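You operate a simulated robot arm through the tools that you are given. There is no shell and no other tool.

You run a simulated robot arm. Do the job below in one go: nothing can be reset, and whatever is moved stays where it is left.

JOB
Put things in order on the top of the mortar bench. At the end: the beige gauge rod stands where the white mortar cylinder stood; the white mortar cylinder stands where the red bowl stood; the red bowl stands where the green sponge stood; the green sponge stands on top of the red thin paver; whatever was shut is shut again. Leave all else as you found it, and nothing knocked over.

Only the result counts: the job must be done as asked and must still hold three seconds after the hand-in. Knocking over, shifting, dropping, spilling or breaking anything else fails it.

ROBOT AND FRAMES
A 6-joint arm with a two-finger gripper, fixed in place. Base frame: the origin is at the foot of the arm, x ahead of it, y to its left, z up; the work surface is at about z = 0. Units: mm, rad, N and s.
With the tool pointing down near the work surface it reaches from about 180 to 480 mm from the base axis. Its first joint turns from -1.152 to 1.152 rad. Payload 1.76 kg.
The TCP is the grasp point between the finger pads, 29 mm short of the fingertips. In the tool frame z runs along the fingers and y along their closing line. The gripper opens to 82 mm; its body begins 58 mm behind the TCP.
Orientation is that of the tool frame in the base frame, as [roll, pitch, yaw] about the fixed x, y, z axes, in that order (R = Rz(yaw) Ry(pitch) Rx(roll)). With the fingers straight down and closing along the base's y, the tool's x points along the base's -x, its y along +y and its z along -z.

CONTROLS
- The arm moves only by the tool jog_arm. Its argument "motion" is a list of rows, each a list of 6 numbers: the shift along the tool's x, y, z in units of 400 mm (1.0 is 400 mm), then the turn, a rotation vector about the tool's x, y, z in units of 90 degrees (1.0 is 90 degrees). In form: [[dx, dy, dz, rx, ry, rz], ...]. A call has 1 to 20 rows; each row is the pose to reach, as a shift and turn from the pose commanded when the call began, along the tool's axes at that moment. "jaw" is the finger opening in mm, from 0 to 82, set as the call begins (left out, the last holds). A call with a number of a shift or a turn outside -1 to 1 is refused whole. Rows are played at 5 a second. More than 50 mm and 0.15 rad between two rows, or a gripper value outside its range, and nothing of the call is played. Where a pose cannot be reached the arm comes as near as it can. A force on the tool above 40 N (or 10 N above the force at the start of the call, whichever is more), or a blocked arm, ends the call early, and 0.2 s more pass. Each finger travels about 203.5 mm/s and halts on what it meets, pressing with about 29 N; the grip force reading is that of the motor and also rises with nothing between the fingers. The clock runs only during rows and for 0.2 s after the last one: add rows that repeat a pose to give the fingers time. The reply holds the time, the measured pose of the TCP, the force on the tool along the base axes, the opening and the grip force, in the units named above and with some noise, with the torque about the TCP (base axes, N m) and any sound that the robot's microphone picked up, and new pictures: "pictures" is both (left out), scene, wrist or none.
- Cameras (640 x 400 px; columns grow to the right, rows downward): "scene" is fixed at [53.8, 333.1, 418.2]; the picture's right is [-0.78, -0.62, 0.00], its down [-0.39, 0.50, -0.77] and it looks along [0.48, -0.61, -0.63] (base axes); focal length 214 px, centre (320, 200). "wrist" rides on the gripper at [79, 4, -89] in the tool frame; the picture's right is [-0.05, 1.00, 0.00], its down [-0.71, -0.04, -0.71] and it looks along [-0.71, -0.04, 0.71] (tool axes); focal length 256 px, centre (320, 200). There is no depth. A picture from a camera that has moved, and an enlarged one, comes with that camera's place and axes in the base frame and with its lens.
- enlarge(camera, box): a new picture of the part [left, top, right, bottom] of that camera's present view, enlarged. No time passes.
- close_job(): hands the job in; it is judged then, once.

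Nothing tells you positions but the pictures and the camera data. Unless the task says otherwise, let go and move clear before handing in.

The tools are called by a JSON object that holds its "api" and its "payload". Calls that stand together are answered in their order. jog_arm: Moves the arm, as the interface text tells. Its arguments: {"type":"object","properties":{"motion":{"type":"array","items":{"type":"array","items":{"type":"number"}}},"jaw":{"type":"number"},"pictures":{"type":"string","enum":["both","scene","wrist","none"]}},"required":["motion"]} The other tools are called the same way: enlarge (camera, box) takes an enlarged picture of a part of a camera's view; close_job () hands the job in.

At the start:

```text
time_s: 0.0
eef_pos: [291.2, 57.2, 306.1]
orientation: [-3.141, 0.001, 3.14]
ft_force: [0.1, -1.4, -0.5]
wrist_torque: [-0.01, 0.02, 0.0]
opening: 81.6
finger_force: 0.1
```

scene: 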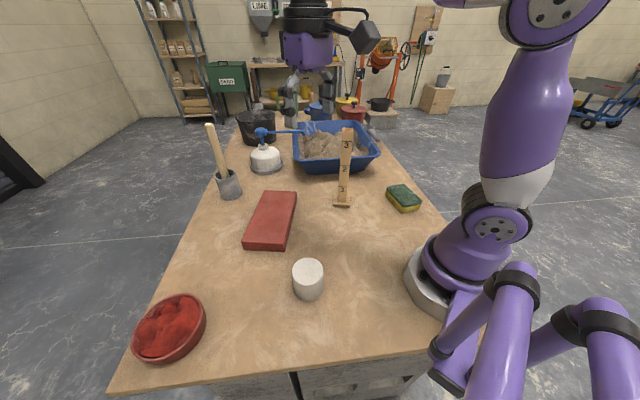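
wrist: 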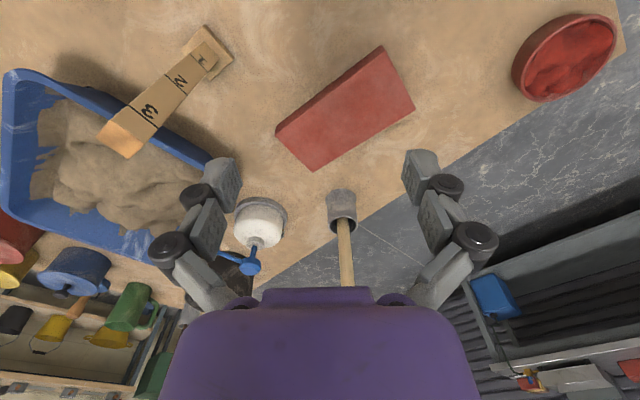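

I see the white cylinder near (205,180), the red bowl near (340,378), the sponge near (169,-222), the paver near (413,93) and the rod near (311,-108). I'll zoom in to measure these more precisely before moving.

{"api": "enlarge", "payload": {"camera": "scene", "box": [110, 240, 350, 390]}}

{"api": "enlarge", "payload": {"camera": "scene", "box": [200, 110, 440, 260]}}

{"api": "enlarge", "payload": {"camera": "wrist", "box": [240, 0, 640, 250]}}

{"api": "enlarge", "payload": {"camera": "wrist", "box": [0, 0, 320, 200]}}

```text
2.67 times, centred on (230, 315) of scene
camera zoom: at [53.8, 333.1, 418.2], right [-0.78, -0.62, 0.0], down [-0.39, 0.5, -0.77], along [0.48, -0.61, -0.63], focal length 572 px, centre (560, -107)
```

zoom: 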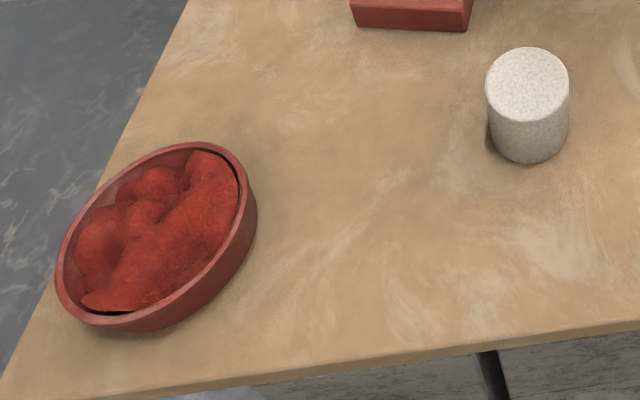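

```text
2.67 times, centred on (320, 185) of scene
camera zoom: at [53.8, 333.1, 418.2], right [-0.78, -0.62, 0.0], down [-0.39, 0.5, -0.77], along [0.48, -0.61, -0.63], focal length 572 px, centre (320, 240)
```

zoom: 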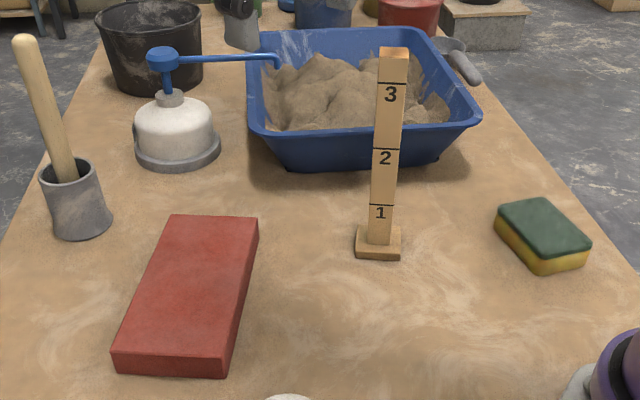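

```text
1.60 times, centred on (440, 125) of wrist
camera zoom: at [211.7, 60.5, 397.0], right [0.05, 1.0, 0.0], down [0.71, -0.04, 0.71], along [0.71, -0.04, -0.71], focal length 410 px, centre (128, 320)
```

zoom: 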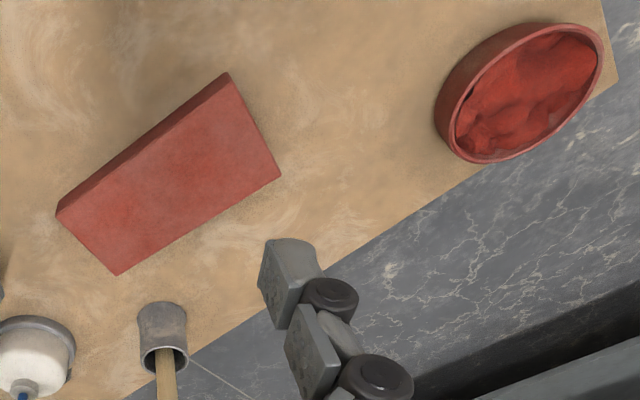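

```text
2.00 times, centred on (160, 100) of wrist
camera zoom: at [211.7, 60.5, 397.0], right [0.05, 1.0, 0.0], down [0.71, -0.04, 0.71], along [0.71, -0.04, -0.71], focal length 512 px, centre (640, 400)
```

zoom: 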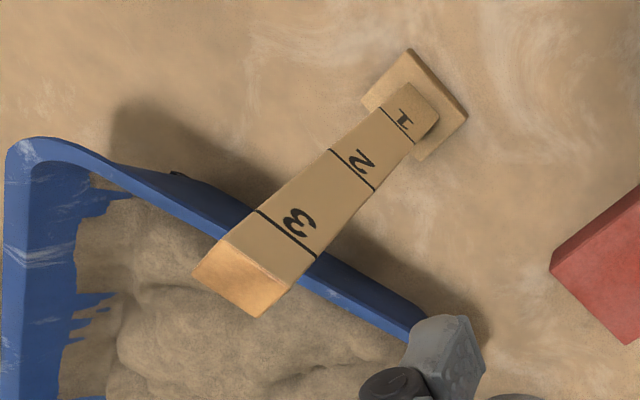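

The sponge looks to be about 88 x 62 mm, centred near (174,-222), and the bowl is about 103 mm across, so it has to be gripped by its rim. The rod is about 230 mm tall and everything must pass above it. I'll start by moving high over to the sponge and looking with the wrist camera.

{"api": "jog_arm", "payload": {"motion": [[0.0418, -0.0996, 0, 0, 0, 0.046], [0.0836, -0.1993, 0, 0, 0, 0.092], [0.1254, -0.2989, 0, 0, 0, 0.138], [0.1671, -0.3986, 0, 0, 0, 0.184], [0.2089, -0.4982, 0, 0, 0, 0.23], [0.2507, -0.5979, 0, 0, 0, 0.276], [0.2925, -0.6975, 0, 0, 0, 0.322], [0.2925, -0.6975, 0.0975, 0, 0, 0.322], [0.2925, -0.6975, 0.195, 0, 0, 0.322], [0.2925, -0.6975, 0.2925, 0, 0, 0.322], [0.2925, -0.6975, 0.39, 0, 0, 0.322], [0.2925, -0.6975, 0.39, 0, 0, 0.322]], "jaw": 82, "pictures": "both"}}

```text
time_s: 2.6
eef_pos: [174.4, -222.9, 151.2]
orientation: [-3.141, 0.001, 2.636]
ft_force: [0.4, -0.1, 0.1]
wrist_torque: [0.0, -0.02, 0.0]
opening: 82.0
finger_force: 0.0
camera wrist: at [105.4, -180.7, 242.0], right [0.53, 0.85, 0.0], down [0.6, -0.37, 0.71], along [0.6, -0.37, -0.71], focal length 256 px, centre (320, 200)
```

scene: 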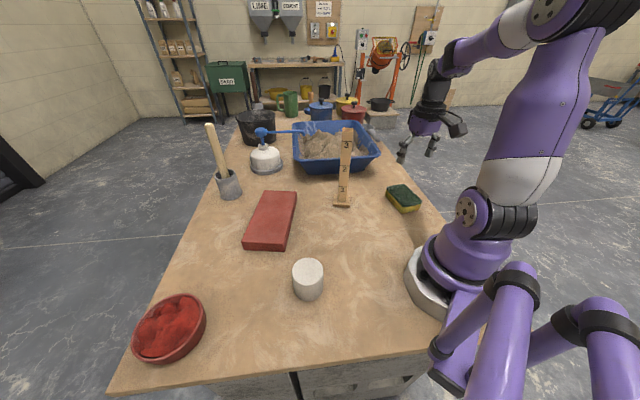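
wrist: 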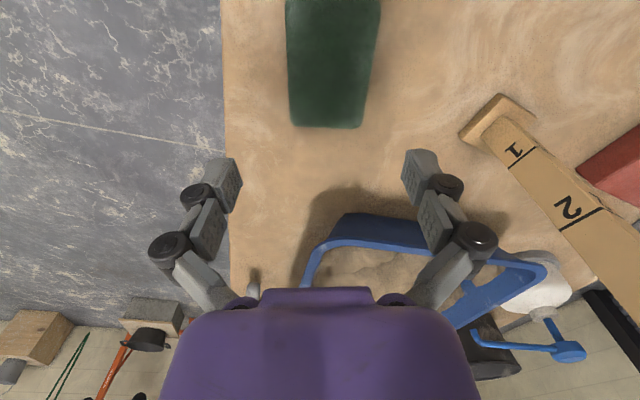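

The wrist view shows the sponge almost aligned with the gripper, but its near end is cut off. I'll back off and rise a little to see the whole sponge for a precise centre.

{"api": "jog_arm", "payload": {"motion": [[0.075, 0, -0.06, 0, 0, 0.02], [0.15, 0, -0.125, 0, 0, 0.044], [0.15, 0, -0.125, 0, 0, 0.044]], "pictures": "wrist"}}

```text
time_s: 3.4
eef_pos: [119.9, -193.7, 201.9]
orientation: [3.141, 0.0, 2.566]
ft_force: [0.5, 0.3, 0.2]
wrist_torque: [0.0, 0.01, -0.02]
opening: 82.2
finger_force: 0.0
camera wrist: at [56.2, -147.5, 290.7], right [0.59, 0.81, 0.0], down [0.57, -0.42, 0.71], along [0.57, -0.42, -0.71], focal length 256 px, centre (320, 200)
```

wrist: 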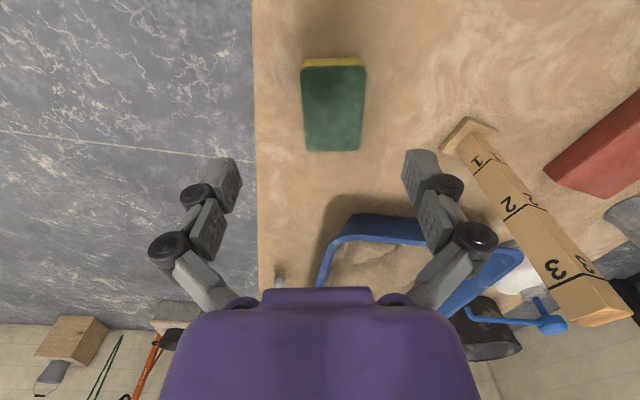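

{"api": "enlarge", "payload": {"camera": "wrist", "box": [240, 30, 440, 155]}}

```text
3.20 times, centred on (340, 92) of wrist
camera zoom: at [56.2, -147.5, 290.7], right [0.59, 0.81, 0.0], down [0.57, -0.42, 0.71], along [0.57, -0.42, -0.71], focal length 819 px, centre (256, 544)
```

zoom: 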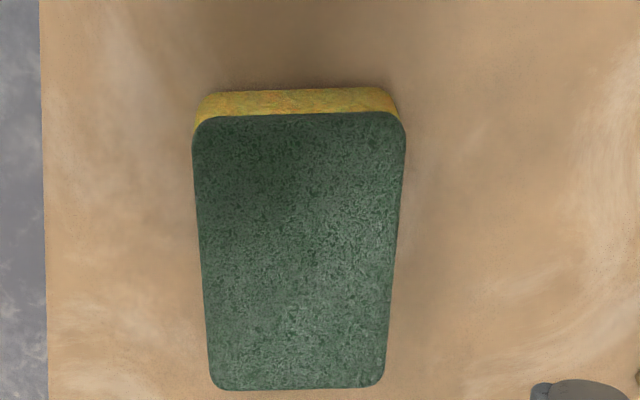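

The sponge measures about 97 x 65 x 24 mm, centred near (171,-214). I'll centre the open jaws over it at a mid height and check clearance on both sides.

{"api": "jog_arm", "payload": {"motion": [[-0.07, 0.014, 0.08, 0, 0, 0.01], [-0.135, 0.027, 0.17, 0, 0, 0.01], [-0.135, 0.027, 0.27, 0, 0, 0.01], [-0.135, 0.027, 0.3, 0, 0, 0.01], [-0.135, 0.027, 0.3, 0, 0, 0.01]], "pictures": "wrist"}}

```text
time_s: 4.6
eef_pos: [174.2, -214.1, 79.8]
orientation: [3.141, 0.0, 2.553]
ft_force: [0.0, 0.0, 0.2]
wrist_torque: [0.01, -0.01, -0.03]
opening: 82.4
finger_force: 0.0
camera wrist: at [109.6, -166.2, 170.2], right [0.6, 0.8, 0.0], down [0.57, -0.42, 0.71], along [0.57, -0.42, -0.71], focal length 256 px, centre (320, 200)
```

wrist: 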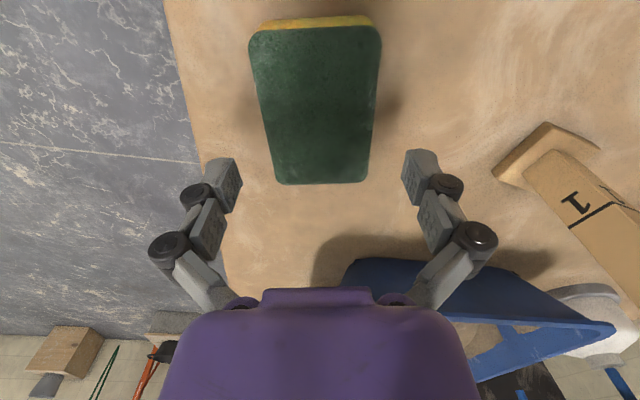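

The sponge is centred and aligned between the jaws. Now I'll lower to fingertip height just above the bench.

{"api": "jog_arm", "payload": {"motion": [[0.005, -0.003, 0.06, 0, 0, 0], [0.005, -0.003, 0.1, 0, 0, 0], [0.005, -0.003, 0.119, 0, 0, 0], [0.005, -0.003, 0.119, 0, 0, 0]], "pictures": "wrist"}}

{"api": "jog_arm", "payload": {"motion": [[0, 0, 0, 0, 0, 0], [0, 0, 0, 0, 0, 0], [0, 0, 0, 0, 0, 0]], "jaw": 50, "pictures": "both"}}

```text
time_s: 5.6
eef_pos: [171.1, -213.9, 32.9]
orientation: [-3.14, 0.003, 2.553]
ft_force: [0.6, -0.1, 0.0]
wrist_torque: [0.0, -0.01, 0.0]
opening: 81.9
finger_force: 0.2
camera wrist: at [107.9, -166.2, 123.2], right [0.6, 0.8, 0.0], down [0.57, -0.42, 0.71], along [0.57, -0.42, -0.71], focal length 256 px, centre (320, 200)
```

wrist: 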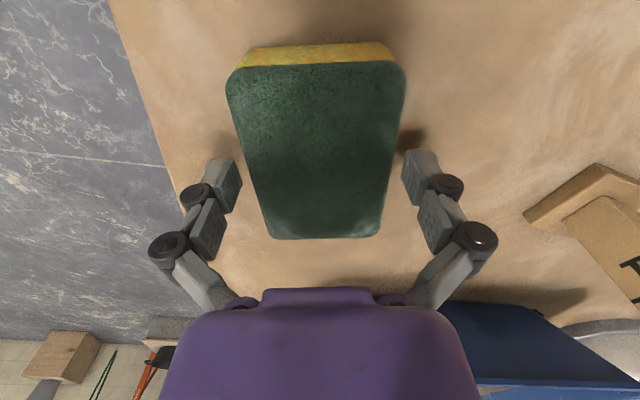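

```text
time_s: 6.4
eef_pos: [172.3, -213.7, 33.5]
orientation: [3.141, 0.001, 2.551]
ft_force: [0.0, -0.3, 16.7]
wrist_torque: [0.04, 0.01, -0.03]
opening: 63.5
finger_force: 29.1
camera wrist: at [108.1, -166.4, 123.5], right [0.6, 0.8, 0.0], down [0.56, -0.42, 0.71], along [0.57, -0.43, -0.71], focal length 256 px, centre (320, 200)
```

scene: 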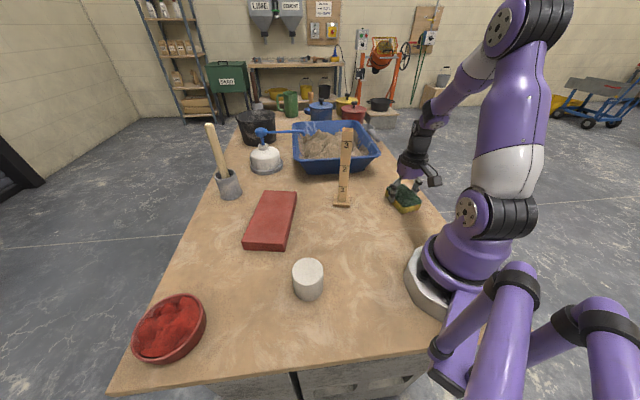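
wrist: 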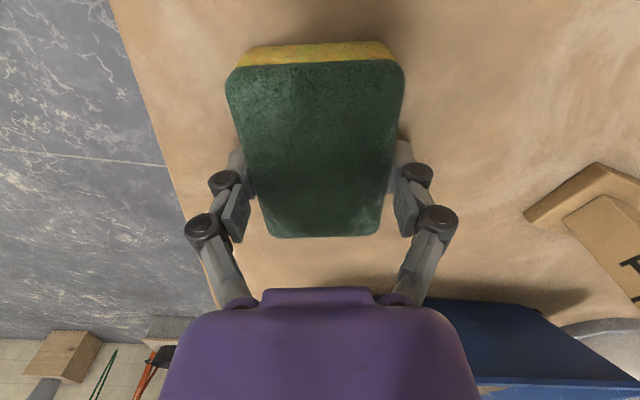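

The sponge is held at 63.5 mm opening, and its original centre is about (173,-215). I'll lift it straight up to carry height above the rod.

{"api": "jog_arm", "payload": {"motion": [[0, 0, -0.03, 0, 0, 0], [0, 0, -0.12, 0, 0, 0], [0, 0, -0.23, 0, 0, 0], [0, 0, -0.345, 0, 0, 0], [0, 0, -0.46, 0, 0, 0], [0, 0, -0.575, 0, 0, 0], [0, 0, -0.69, 0, 0, 0], [0, 0, -0.69, 0, 0, 0]], "jaw": 50, "pictures": "both"}}

```text
time_s: 8.2
eef_pos: [173.1, -213.8, 308.2]
orientation: [-3.141, 0.0, 2.551]
ft_force: [0.3, -0.2, 0.7]
wrist_torque: [0.04, 0.03, 0.02]
opening: 63.1
finger_force: 29.5
camera wrist: at [108.4, -166.4, 398.8], right [0.6, 0.8, 0.0], down [0.57, -0.42, 0.71], along [0.57, -0.42, -0.71], focal length 256 px, centre (320, 200)
```

scene: 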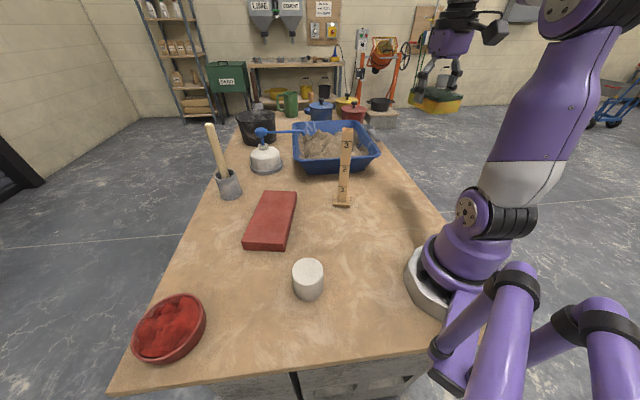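
wrist: 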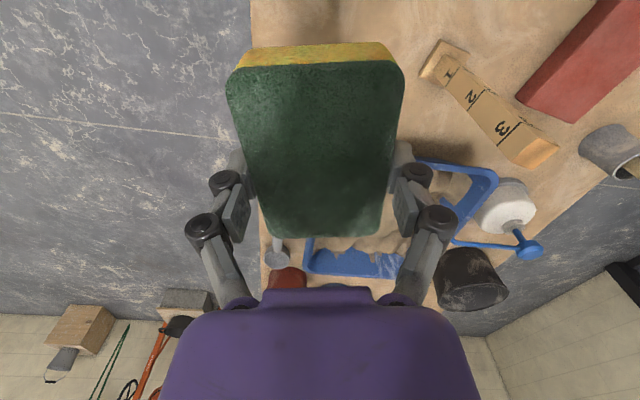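

The sponge is held firmly and level. I'll swing it high past the rod, turn it to match the paver, and come to a hover above the paver.

{"api": "jog_arm", "payload": {"motion": [[0.0158, 0.0986, 0, 0, 0, 0.032], [0.0316, 0.1971, 0, 0, 0, 0.064], [0.0474, 0.2957, 0, 0, 0, 0.096], [0.0633, 0.3943, 0, 0, 0, 0.128], [0.0791, 0.4929, 0, 0, 0, 0.16], [0.0949, 0.5914, 0, 0, 0, 0.192], [0.1107, 0.69, 0, 0, 0, 0.224], [0.0738, 0.7314, 0.074, 0, 0, 0.224], [0.0368, 0.7728, 0.148, 0, 0, 0.224], [0, 0.8142, 0.222, 0, 0, 0.224], [-0.037, 0.8556, 0.296, 0, 0, 0.224], [-0.074, 0.897, 0.37, 0, 0, 0.224], [-0.111, 0.9385, 0.42, 0, 0, 0.224], [-0.111, 0.9385, 0.42, 0, 0, 0.224]], "jaw": 50, "pictures": "both"}}

```text
time_s: 11.2
eef_pos: [416.7, 73.7, 142.1]
orientation: [-3.142, 0.0, 2.2]
ft_force: [0.7, -0.7, 0.0]
wrist_torque: [0.0, -0.02, -0.03]
opening: 63.2
finger_force: 29.1
camera wrist: at [373.3, 140.6, 232.4], right [0.84, 0.54, 0.0], down [0.38, -0.59, 0.71], along [0.39, -0.59, -0.71], focal length 256 px, centre (320, 200)
```

scene: 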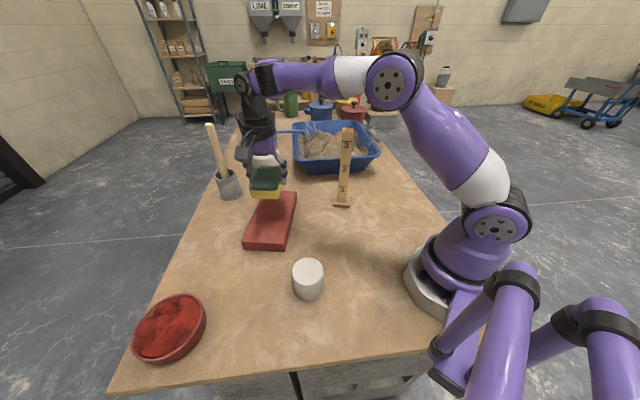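
wrist: 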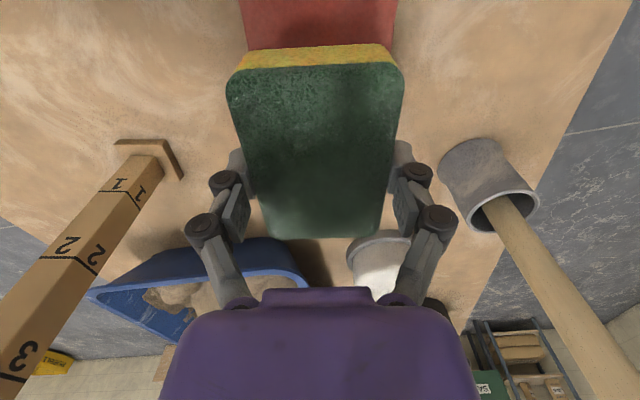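

The sponge is laterally centred over the paver with its long side along the paver's long side. I'll lower it gently in small steps.

{"api": "jog_arm", "payload": {"motion": [[0, 0, 0.09, 0, 0, 0], [0, 0, 0.17, 0, 0, 0], [0, 0, 0.205, 0, 0, 0], [0, 0, 0.205, 0, 0, 0]], "jaw": 50, "pictures": "scene"}}

{"api": "enlarge", "payload": {"camera": "scene", "box": [200, 130, 360, 260]}}

```text
time_s: 12.2
eef_pos: [417.4, 73.7, 60.7]
orientation: [3.138, 0.001, 2.2]
ft_force: [-0.9, -3.4, 17.9]
wrist_torque: [-0.13, 0.05, -0.06]
opening: 63.4
finger_force: 29.0
```

scene: 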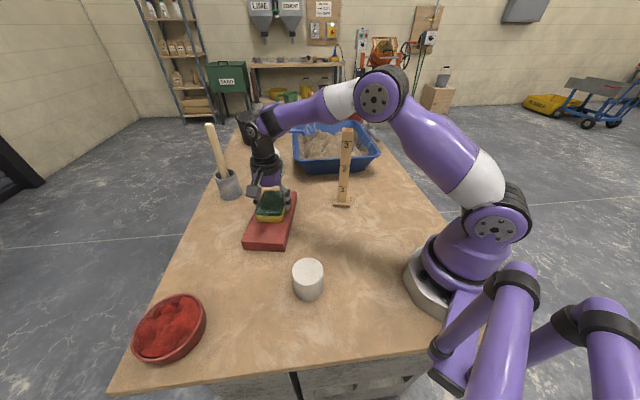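

```text
3.08 times, centred on (280, 195) of scene
camera zoom: at [53.8, 333.1, 418.3], right [-0.78, -0.62, 0.0], down [-0.39, 0.5, -0.77], along [0.48, -0.61, -0.63], focal length 660 px, centre (443, 215)
```

zoom: 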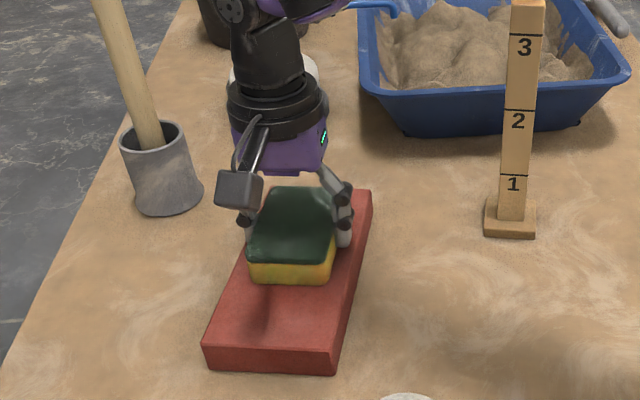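

The sponge has touched down on the paver with about 18 N of upward force. I'll open the jaws and lift straight off.

{"api": "jog_arm", "payload": {"motion": [[0, 0, -0.003, 0, 0, 0], [0, 0, -0.003, 0, 0, 0], [0, 0, -0.003, 0, 0, 0]], "jaw": 82, "pictures": "wrist"}}

{"api": "jog_arm", "payload": {"motion": [[0, 0, -0.05, 0, 0, 0], [0, 0, -0.14, 0, 0, 0], [0, 0, -0.25, 0, 0, 0], [0, 0, -0.36, 0, 0, 0], [0, 0, -0.47, 0, 0, 0], [0, 0, -0.55, 0, 0, 0], [0, 0, -0.55, 0, 0, 0]], "jaw": 82, "pictures": "both"}}

```text
time_s: 13.0
eef_pos: [417.1, 74.2, 60.7]
orientation: [-3.141, 0.001, 2.199]
ft_force: [-0.9, -0.1, 0.7]
wrist_torque: [0.04, -0.01, 0.01]
opening: 81.9
finger_force: 0.0
camera wrist: at [372.2, 140.6, 151.0], right [0.84, 0.54, 0.0], down [0.38, -0.59, 0.71], along [0.39, -0.59, -0.71], focal length 256 px, centre (320, 200)
```

wrist: 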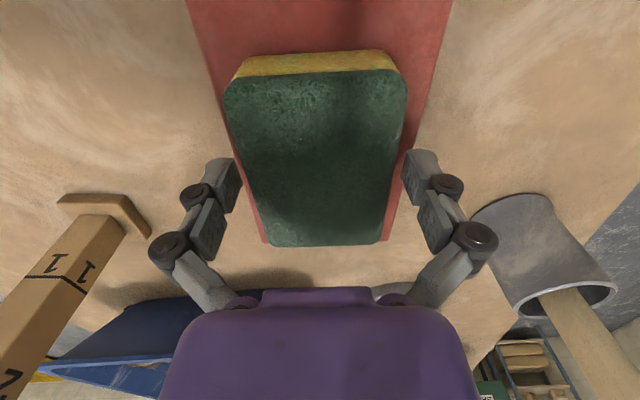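

```text
time_s: 14.6
eef_pos: [402.2, 73.0, 270.1]
orientation: [3.141, 0.003, 2.199]
ft_force: [-0.7, -0.1, 0.5]
wrist_torque: [0.01, -0.04, 0.02]
opening: 82.1
finger_force: 0.0
out of reach, approached as far as the arm can: row 5, 6, 7
camera wrist: at [358.4, 139.1, 361.0], right [0.84, 0.54, 0.0], down [0.38, -0.59, 0.71], along [0.39, -0.59, -0.71], focal length 256 px, centre (320, 200)
```

scene: 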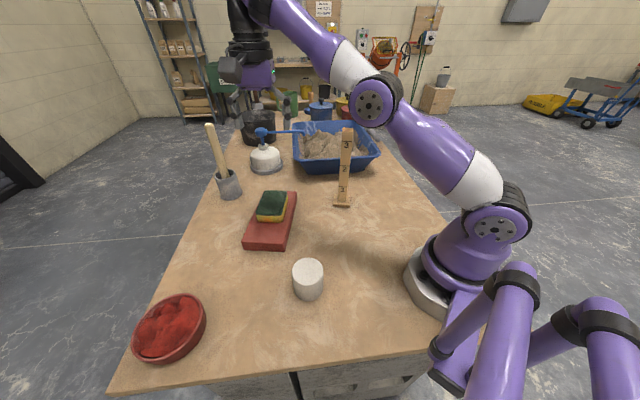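
wrist: 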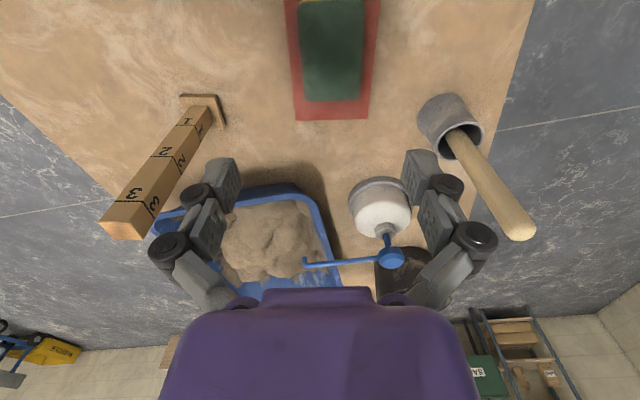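

The sponge now sits on the paver, with the jaws clear of it. Next I'll move to the left side and view the bowl with the jaw line pointing radially toward the bowl.

{"api": "jog_arm", "payload": {"motion": [[0.083, 0.017, 0.0375, 0, 0, -0.016], [0.166, 0.034, 0.075, 0, 0, -0.033], [0.249, 0.051, 0.1125, 0, 0, -0.049], [0.332, 0.068, 0.15, 0, 0, -0.065], [0.415, 0.085, 0.1875, 0, 0, -0.081], [0.498, 0.102, 0.225, 0, 0, -0.097], [0.581, 0.119, 0.2625, 0, 0, -0.114], [0.664, 0.136, 0.3, 0, 0, -0.13], [0.664, 0.136, 0.3, 0, 0, -0.13]], "jaw": 82, "pictures": "both"}}

```text
time_s: 16.6
eef_pos: [288.6, 316.7, 149.3]
orientation: [3.141, 0.001, 2.406]
ft_force: [-0.4, -0.6, -0.4]
wrist_torque: [0.02, 0.01, -0.04]
opening: 82.3
finger_force: 0.1
camera wrist: at [231.8, 373.5, 238.7], right [0.71, 0.7, 0.0], down [0.5, -0.5, 0.71], along [0.5, -0.5, -0.71], focal length 256 px, centre (320, 200)
```

scene: 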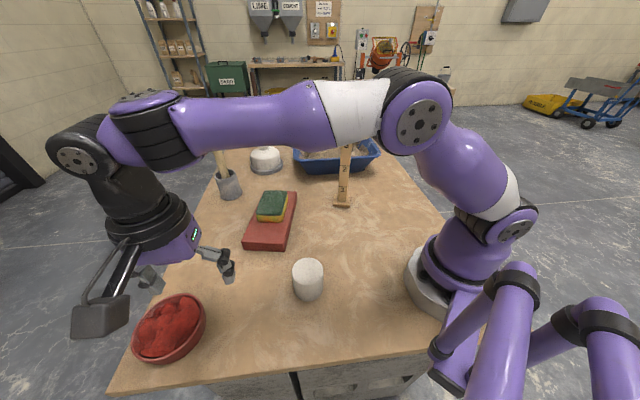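
wrist: 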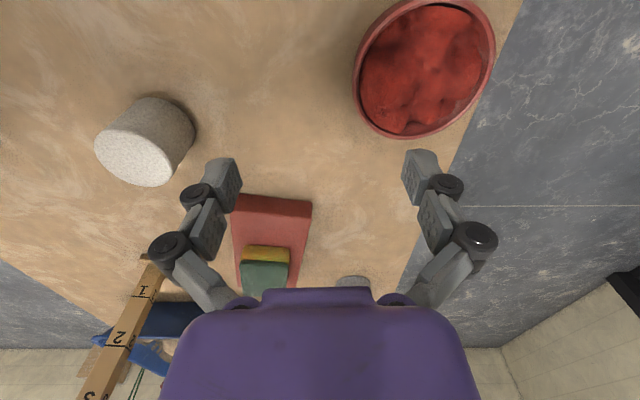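

{"api": "enlarge", "payload": {"camera": "wrist", "box": [320, 0, 530, 150]}}

{"api": "enlarge", "payload": {"camera": "scene", "box": [120, 280, 220, 370]}}

{"api": "enlarge", "payload": {"camera": "wrist", "box": [70, 70, 230, 200]}}

```text
2.67 times, centred on (425, 75) of wrist
camera zoom: at [231.8, 373.5, 238.7], right [0.71, 0.7, 0.0], down [0.5, -0.5, 0.71], along [0.5, -0.5, -0.71], focal length 683 px, centre (40, 533)
```

zoom: 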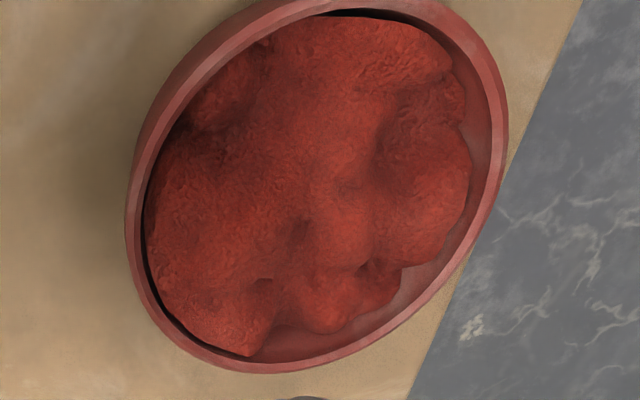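

```text
4.44 times, centred on (170, 325) of scene
camera zoom: at [53.8, 333.1, 418.2], right [-0.78, -0.62, 0.0], down [-0.39, 0.5, -0.77], along [0.48, -0.61, -0.63], focal length 953 px, centre (987, -356)
```

zoom: 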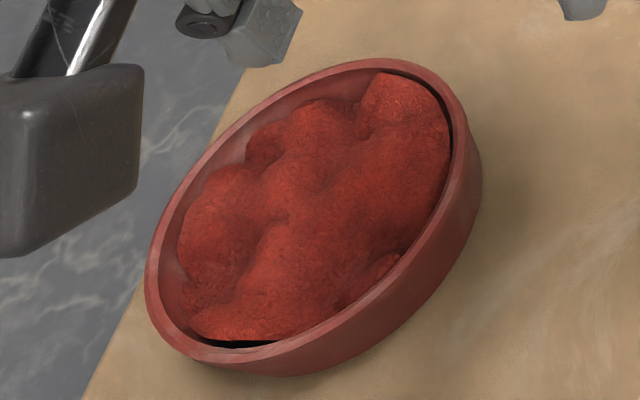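

```text
3.08 times, centred on (150, 135) of wrist
camera zoom: at [231.8, 373.5, 238.7], right [0.71, 0.7, 0.0], down [0.5, -0.5, 0.71], along [0.5, -0.5, -0.71], focal length 788 px, centre (843, 400)
```

zoom: 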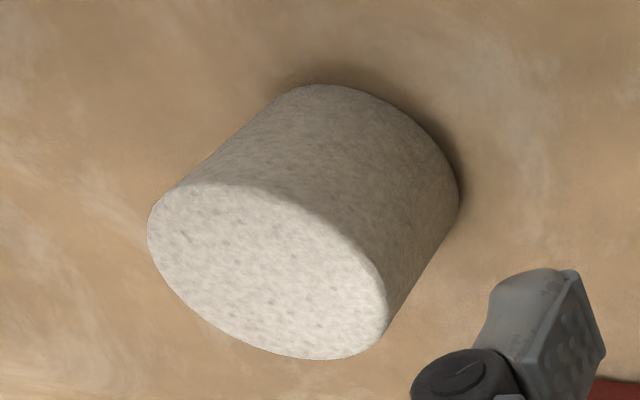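

The bowl's rim is about 104 mm across, centred near (339.5,374), about 35 mm high, and filled with red lumps. I'll narrow the jaws and hover over its near wall to check how the fingers straddle it.

{"api": "jog_arm", "payload": {"motion": [[0.001, 0.033, 0.03, 0, 0, 0], [0.002, 0.0665, 0.07, 0, 0, 0], [0.002, 0.0665, 0.11, 0, 0, 0], [0.002, 0.0665, 0.11, 0, 0, 0]], "jaw": 24, "pictures": "both"}}

{"api": "enlarge", "payload": {"camera": "wrist", "box": [220, 0, 540, 200]}}

{"api": "enlarge", "payload": {"camera": "scene", "box": [100, 220, 260, 370]}}

```text
time_s: 17.6
eef_pos: [308.4, 338.2, 104.2]
orientation: [3.142, 0.001, 2.403]
ft_force: [0.3, 0.7, 0.2]
wrist_torque: [0.02, 0.02, 0.0]
opening: 23.6
finger_force: 0.1
camera wrist: at [251.4, 393.9, 194.0], right [0.71, 0.7, 0.0], down [0.5, -0.5, 0.71], along [0.5, -0.5, -0.71], focal length 256 px, centre (320, 200)
```

scene: 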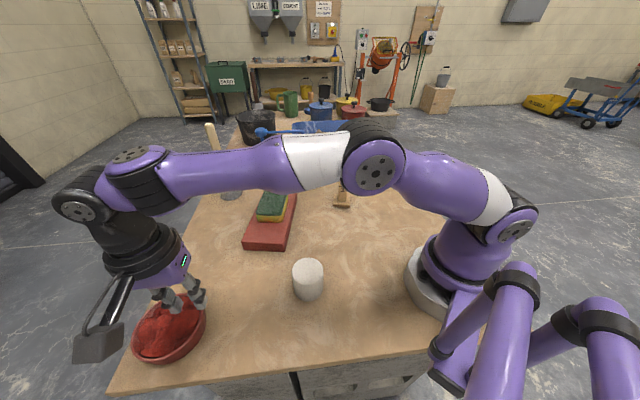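
wrist: 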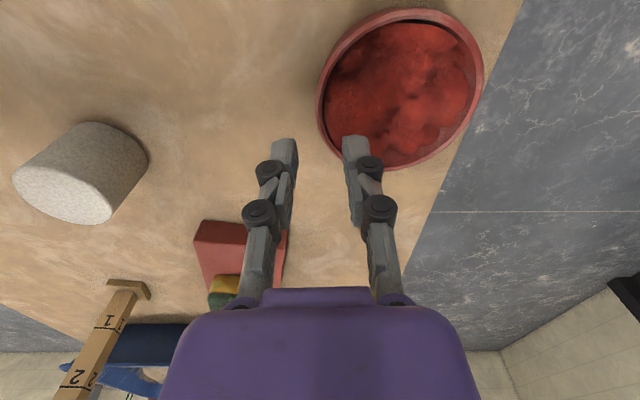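

```text
2.00 times, centred on (380, 100) of wrist
camera zoom: at [251.4, 393.9, 194.0], right [0.71, 0.7, 0.0], down [0.5, -0.5, 0.71], along [0.5, -0.5, -0.71], focal length 512 px, centre (200, 400)
```

zoom: 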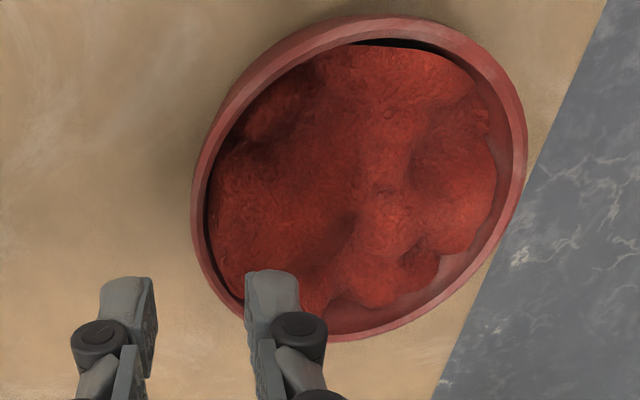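

```text
2.67 times, centred on (180, 295) of scene
camera zoom: at [53.8, 333.1, 418.2], right [-0.78, -0.62, 0.0], down [-0.39, 0.5, -0.77], along [0.48, -0.61, -0.63], focal length 572 px, centre (693, -53)
```

zoom: 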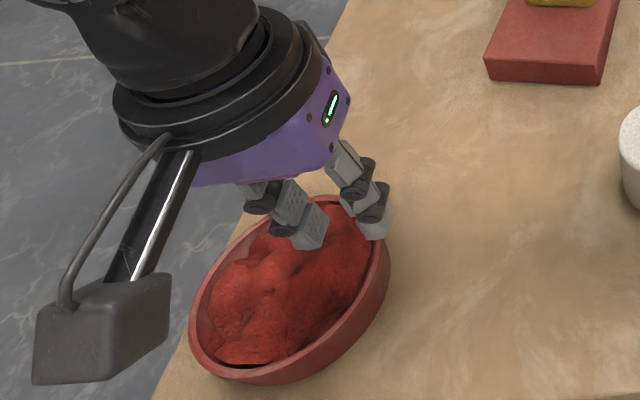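

The fingers straddle the near wall almost perfectly, and the fingertips reach about 29 mm below the grasp point at small openings. I'll narrow slightly and descend in small steps, watching the force.

{"api": "jog_arm", "payload": {"motion": [[0.002, -0.002, 0.03, 0, 0, 0], [0.002, -0.002, 0.07, 0, 0, 0], [0.002, -0.002, 0.09, 0, 0, 0], [0.002, -0.002, 0.09, 0, 0, 0]], "jaw": 20, "pictures": "both"}}

{"api": "enlarge", "payload": {"camera": "wrist", "box": [220, 50, 460, 200]}}

{"api": "enlarge", "payload": {"camera": "scene", "box": [100, 250, 240, 370]}}

```text
time_s: 18.6
eef_pos: [306.4, 339.4, 69.6]
orientation: [-3.141, -0.002, 2.403]
ft_force: [-0.4, 0.0, -0.5]
wrist_torque: [0.0, 0.0, 0.05]
opening: 19.9
finger_force: 0.1
camera wrist: at [249.8, 394.6, 159.9], right [0.71, 0.7, 0.0], down [0.5, -0.5, 0.71], along [0.5, -0.5, -0.71], focal length 256 px, centre (320, 200)
```

scene: 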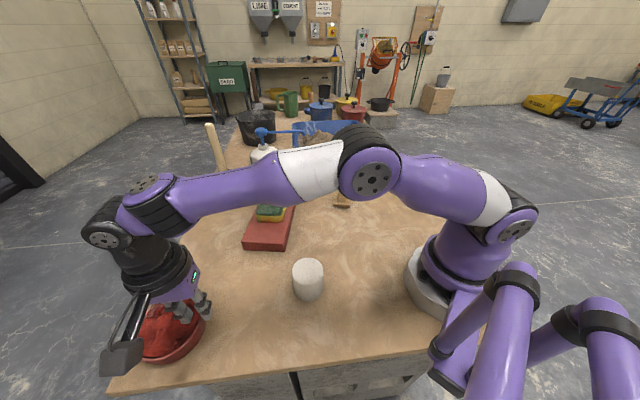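
wrist: 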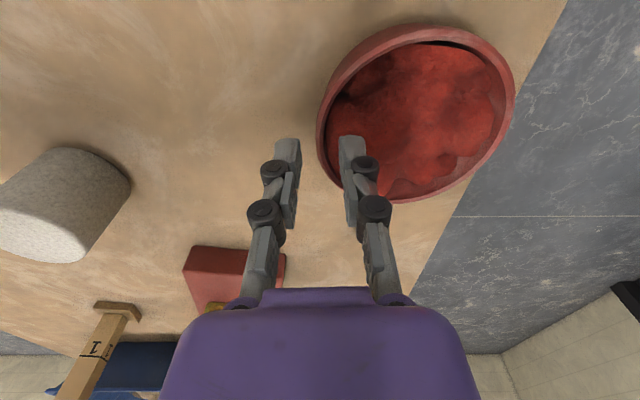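

```text
2.67 times, centred on (340, 125) of wrist
camera zoom: at [249.8, 394.6, 159.9], right [0.71, 0.7, 0.0], down [0.5, -0.5, 0.71], along [0.5, -0.5, -0.71], focal length 683 px, centre (267, 400)
```

zoom: 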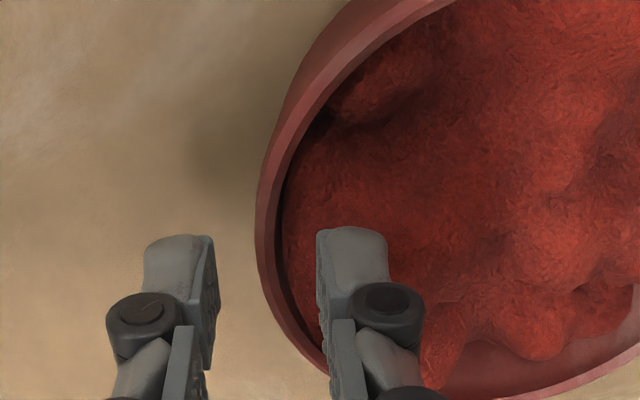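

```text
3.33 times, centred on (170, 310) of scene
camera zoom: at [53.8, 333.1, 418.2], right [-0.78, -0.62, 0.0], down [-0.39, 0.5, -0.77], along [0.48, -0.61, -0.63], focal length 715 px, centre (820, -167)
```

zoom: 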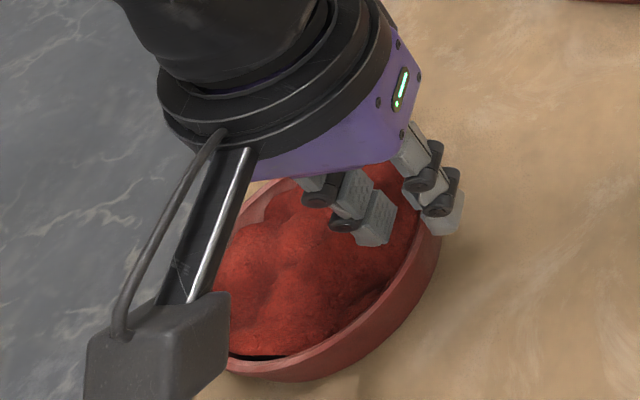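

The wall lies midway between the two fingertips, which are just above rim height. I'll continue down slowly and watch for contact with the contents.

{"api": "jog_arm", "payload": {"motion": [[0, 0, 0.012, 0, 0, 0], [0, 0, 0.024, 0, 0, 0], [0, 0, 0.024, 0, 0, 0]], "jaw": 20, "pictures": "wrist"}}

{"api": "enlarge", "payload": {"camera": "wrist", "box": [220, 50, 460, 200]}}

```text
time_s: 19.4
eef_pos: [305.3, 337.3, 60.2]
orientation: [-3.141, 0.0, 2.402]
ft_force: [-0.2, -0.1, 0.5]
wrist_torque: [0.02, -0.04, 0.0]
opening: 19.8
finger_force: 0.1
camera wrist: at [250.2, 394.1, 150.7], right [0.71, 0.7, 0.0], down [0.5, -0.5, 0.71], along [0.5, -0.5, -0.71], focal length 256 px, centre (320, 200)
```

wrist: 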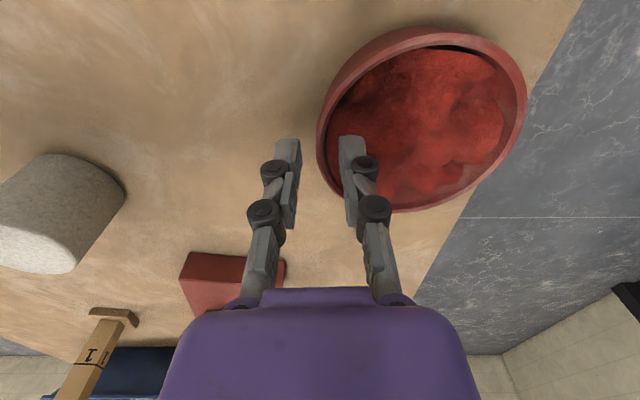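

```text
2.67 times, centred on (340, 125) of wrist
camera zoom: at [250.2, 394.1, 150.7], right [0.71, 0.7, 0.0], down [0.5, -0.5, 0.71], along [0.5, -0.5, -0.71], focal length 683 px, centre (267, 400)
```

zoom: 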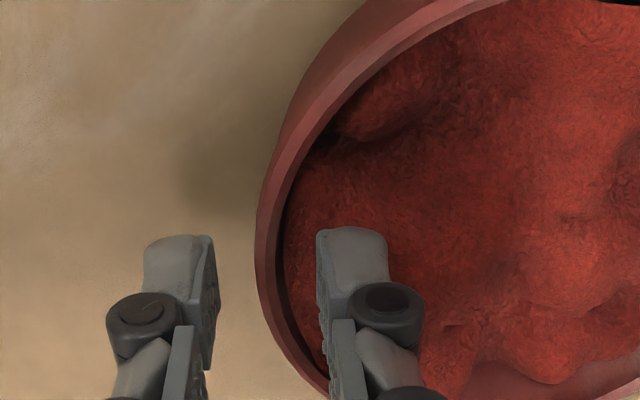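

There's no contact yet and the wall is still centred. I'll go down further in small steps.

{"api": "jog_arm", "payload": {"motion": [[0, 0, 0.008, 0, 0, 0], [0, 0, 0.015, 0, 0, 0], [0, 0, 0.015, 0, 0, 0]], "jaw": 20, "pictures": "none"}}

{"api": "jog_arm", "payload": {"motion": [[0, 0, 0.007, 0, 0, 0], [0, 0, 0.0125, 0, 0, 0], [0, 0, 0.0125, 0, 0, 0]], "jaw": 20, "pictures": "both"}}

{"api": "enlarge", "payload": {"camera": "wrist", "box": [220, 50, 460, 200]}}

```text
time_s: 20.2
eef_pos: [306.4, 336.9, 55.5]
orientation: [-3.14, -0.002, 2.404]
ft_force: [-0.1, 0.5, -0.2]
wrist_torque: [0.02, 0.05, 0.02]
opening: 20.4
finger_force: 0.0
```

```text
time_s: 21.0
eef_pos: [306.7, 338.6, 50.9]
orientation: [3.141, 0.001, 2.405]
ft_force: [0.7, -0.1, 0.7]
wrist_torque: [-0.01, 0.01, 0.03]
opening: 19.9
finger_force: 0.0
camera wrist: at [250.2, 394.7, 141.2], right [0.71, 0.7, 0.0], down [0.5, -0.5, 0.71], along [0.5, -0.5, -0.71], focal length 256 px, centre (320, 200)
```

scene: 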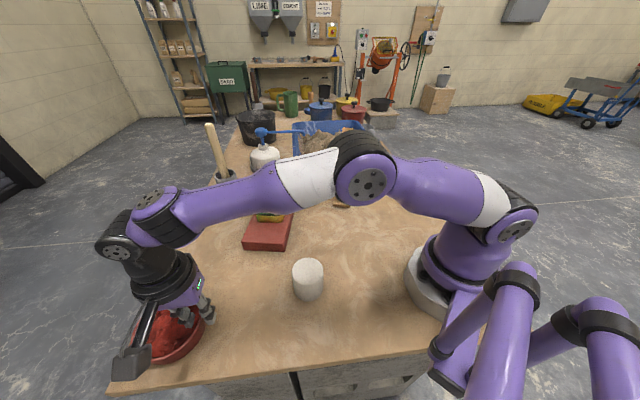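
wrist: 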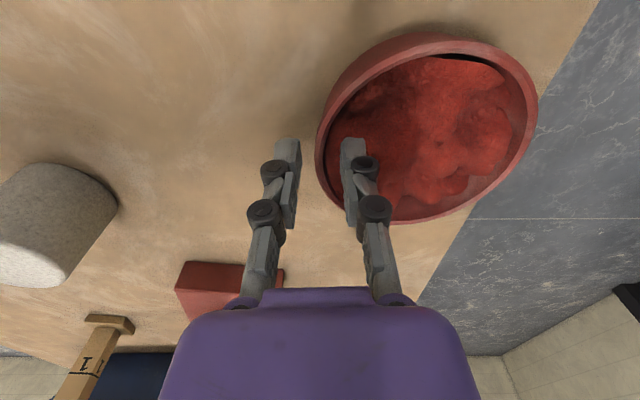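

```text
2.67 times, centred on (340, 125) of wrist
camera zoom: at [250.2, 394.7, 141.2], right [0.71, 0.7, 0.0], down [0.5, -0.5, 0.71], along [0.5, -0.5, -0.71], focal length 683 px, centre (267, 400)
```

zoom: 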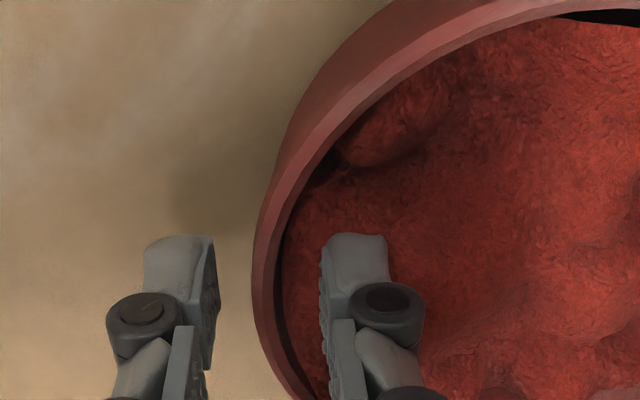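

Fingertips are near 22 mm height with no force. I'll go a bit deeper for a better hold on the wall.

{"api": "jog_arm", "payload": {"motion": [[0, 0, 0.006, 0, 0, 0], [0, 0, 0.0115, 0, 0, 0], [0, 0, 0.0115, 0, 0, 0]], "jaw": 20, "pictures": "none"}}

{"api": "jog_arm", "payload": {"motion": [[0, 0, 0.005, 0, 0, 0], [0, 0, 0.01, 0, 0, 0], [0, 0, 0.01, 0, 0, 0]], "jaw": 20, "pictures": "wrist"}}

{"api": "enlarge", "payload": {"camera": "wrist", "box": [220, 50, 460, 200]}}

```text
time_s: 21.8
eef_pos: [305.6, 338.0, 45.4]
orientation: [-3.141, -0.001, 2.403]
ft_force: [0.0, -0.2, 0.5]
wrist_torque: [0.02, 0.01, -0.01]
opening: 19.8
finger_force: 0.1
```

```text
time_s: 22.6
eef_pos: [305.9, 337.2, 40.8]
orientation: [3.141, -0.001, 2.405]
ft_force: [0.4, -0.5, 0.1]
wrist_torque: [-0.01, -0.01, -0.05]
opening: 19.9
finger_force: 0.1
camera wrist: at [249.5, 394.5, 131.1], right [0.71, 0.7, 0.0], down [0.5, -0.5, 0.71], along [0.5, -0.5, -0.71], focal length 256 px, centre (320, 200)
```

wrist: 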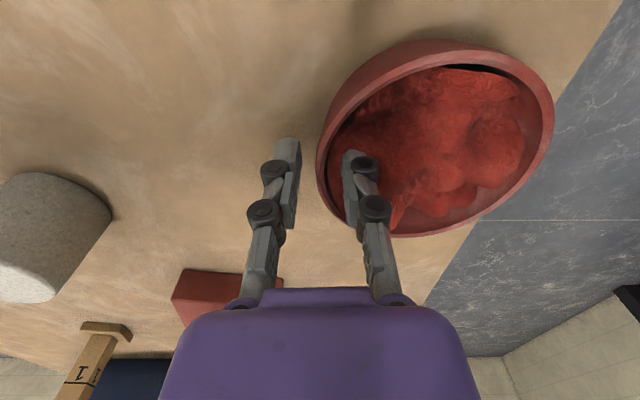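

```text
2.67 times, centred on (340, 125) of wrist
camera zoom: at [249.5, 394.5, 131.1], right [0.71, 0.7, 0.0], down [0.5, -0.5, 0.71], along [0.5, -0.5, -0.71], focal length 683 px, centre (267, 400)
```

zoom: 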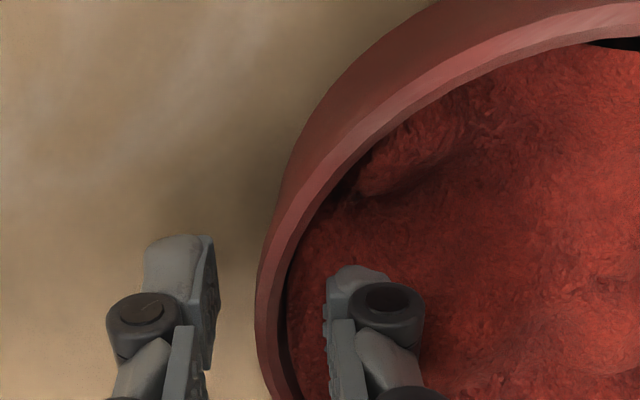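

The inner fingertip has sunk into the red contents with no resistance, and the wall is well between the fingers. I'll close on the wall.

{"api": "jog_arm", "payload": {"motion": [[0, 0, 0, 0, 0, 0], [0, 0, 0, 0, 0, 0], [0, 0, 0, 0, 0, 0]], "jaw": 0, "pictures": "both"}}

{"api": "enlarge", "payload": {"camera": "wrist", "box": [220, 50, 460, 200]}}

```text
time_s: 23.4
eef_pos: [304.9, 338.2, 41.7]
orientation: [-3.141, 0.001, 2.403]
ft_force: [0.9, -0.2, 1.0]
wrist_torque: [0.11, 0.03, -0.07]
opening: 5.9
finger_force: 29.1
camera wrist: at [249.6, 394.5, 131.3], right [0.71, 0.7, 0.0], down [0.5, -0.5, 0.71], along [0.5, -0.5, -0.71], focal length 256 px, centre (320, 200)
```

scene: 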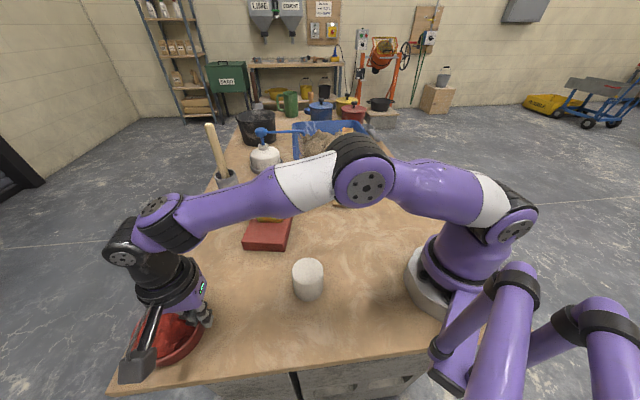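
wrist: 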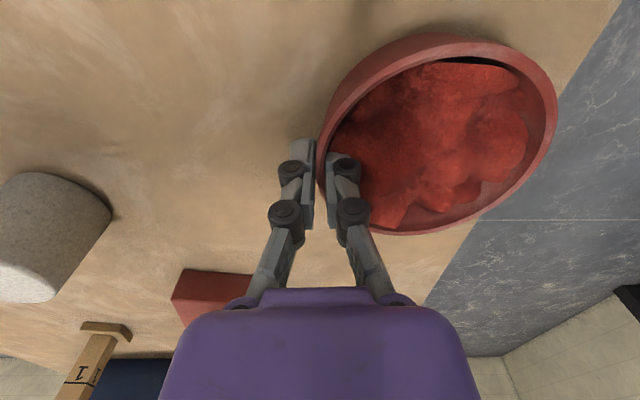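

```text
2.67 times, centred on (340, 125) of wrist
camera zoom: at [249.6, 394.5, 131.3], right [0.71, 0.7, 0.0], down [0.5, -0.5, 0.71], along [0.5, -0.5, -0.71], focal length 683 px, centre (267, 400)
```

zoom: 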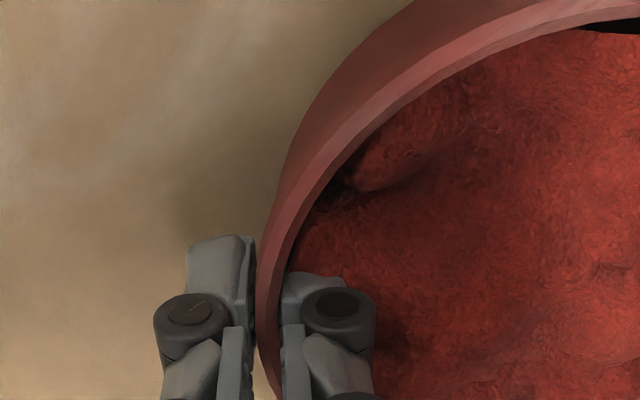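

The wall is gripped at 5.9 mm. I'll lift 12 mm slowly and check whether the bowl stays level.

{"api": "jog_arm", "payload": {"motion": [[0, 0, -0.006, 0, 0, 0], [0, 0, -0.014, 0, 0, 0], [0, 0, -0.022, 0, 0, 0], [0, 0, -0.03, 0, 0, 0], [0, 0, -0.03, 0, 0, 0]], "jaw": 0, "pictures": "both"}}

{"api": "enlarge", "payload": {"camera": "scene", "box": [100, 250, 240, 370]}}

```text
time_s: 24.6
eef_pos: [305.0, 337.3, 51.5]
orientation: [3.14, 0.0, 2.403]
ft_force: [-1.5, -0.3, -2.9]
wrist_torque: [-0.11, 0.11, -0.01]
opening: 6.2
finger_force: 28.8
camera wrist: at [249.5, 393.5, 142.0], right [0.71, 0.7, 0.0], down [0.5, -0.5, 0.71], along [0.5, -0.5, -0.71], focal length 256 px, centre (320, 200)
```

scene: 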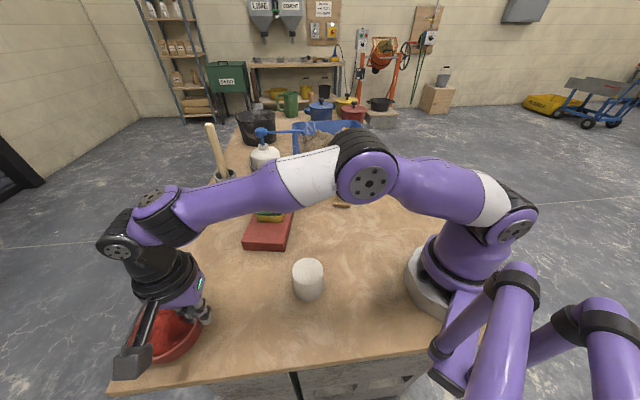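
wrist: 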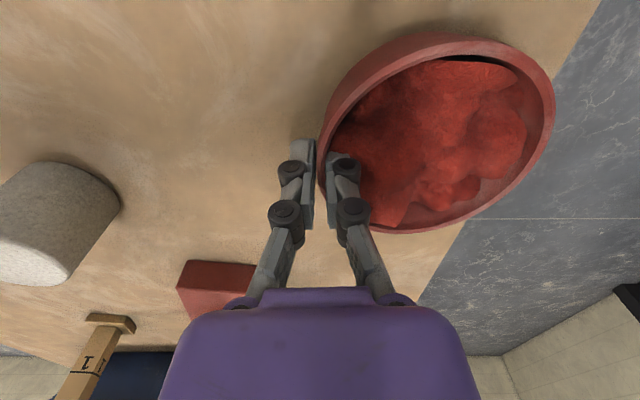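

```text
3.33 times, centred on (170, 310) of scene
camera zoom: at [53.8, 333.1, 418.2], right [-0.78, -0.62, 0.0], down [-0.39, 0.5, -0.77], along [0.48, -0.61, -0.63], focal length 715 px, centre (820, -167)
```

zoom: 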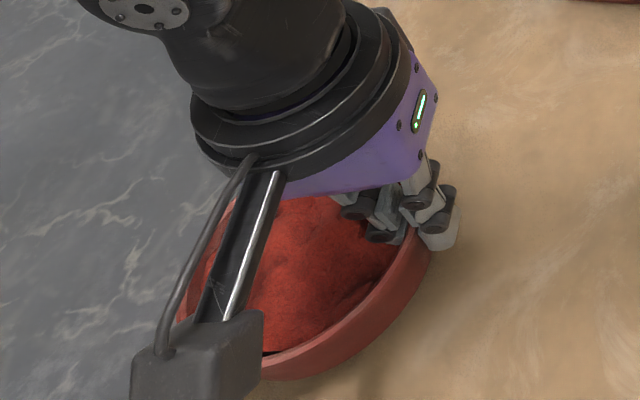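

The bowl is clear of the bench, weighing about 3 N and hanging level in the grip. I'll raise it higher while retracting toward the arm.

{"api": "jog_arm", "payload": {"motion": [[0, 0, -0.02, 0, 0, 0], [0, 0, -0.06, 0, 0, 0], [0, 0, -0.11, 0, 0, 0], [0, -0.025, -0.16, 0, 0, 0], [0, -0.065, -0.215, 0, 0, 0], [0, -0.11, -0.27, 0, 0, 0], [0, -0.155, -0.325, 0, 0, 0], [0, -0.2, -0.38, 0, 0, 0], [0, -0.245, -0.435, 0, 0, 0], [0, -0.29, -0.49, 0, 0, 0], [0, -0.33, -0.545, 0, 0, 0], [0, -0.365, -0.59, 0, 0, 0], [0, -0.3875, -0.62, 0, 0, 0], [0, -0.3875, -0.62, 0, 0, 0]], "jaw": 0, "pictures": "both"}}

```text
time_s: 27.6
eef_pos: [201.1, 224.3, 300.0]
orientation: [3.141, -0.001, 2.403]
ft_force: [1.1, 0.8, -3.3]
wrist_torque: [-0.1, 0.14, 0.01]
opening: 5.9
finger_force: 29.1
camera wrist: at [144.6, 280.7, 391.3], right [0.71, 0.7, 0.0], down [0.5, -0.5, 0.71], along [0.5, -0.5, -0.71], focal length 256 px, centre (320, 200)
```

scene: 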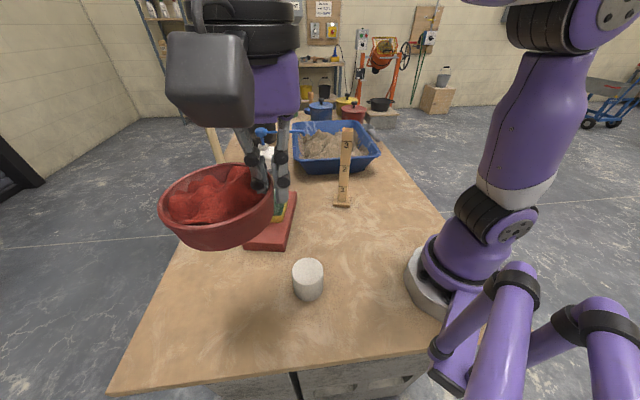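
wrist: 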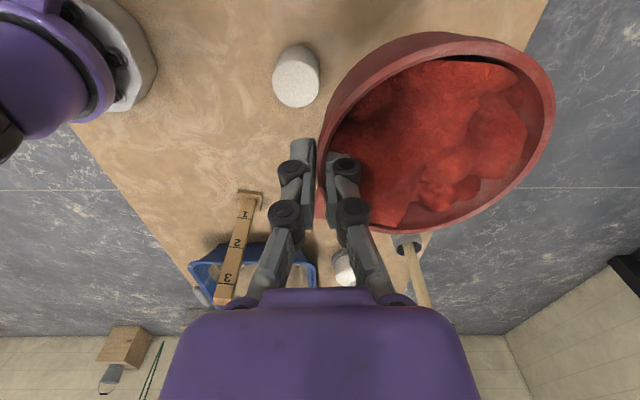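

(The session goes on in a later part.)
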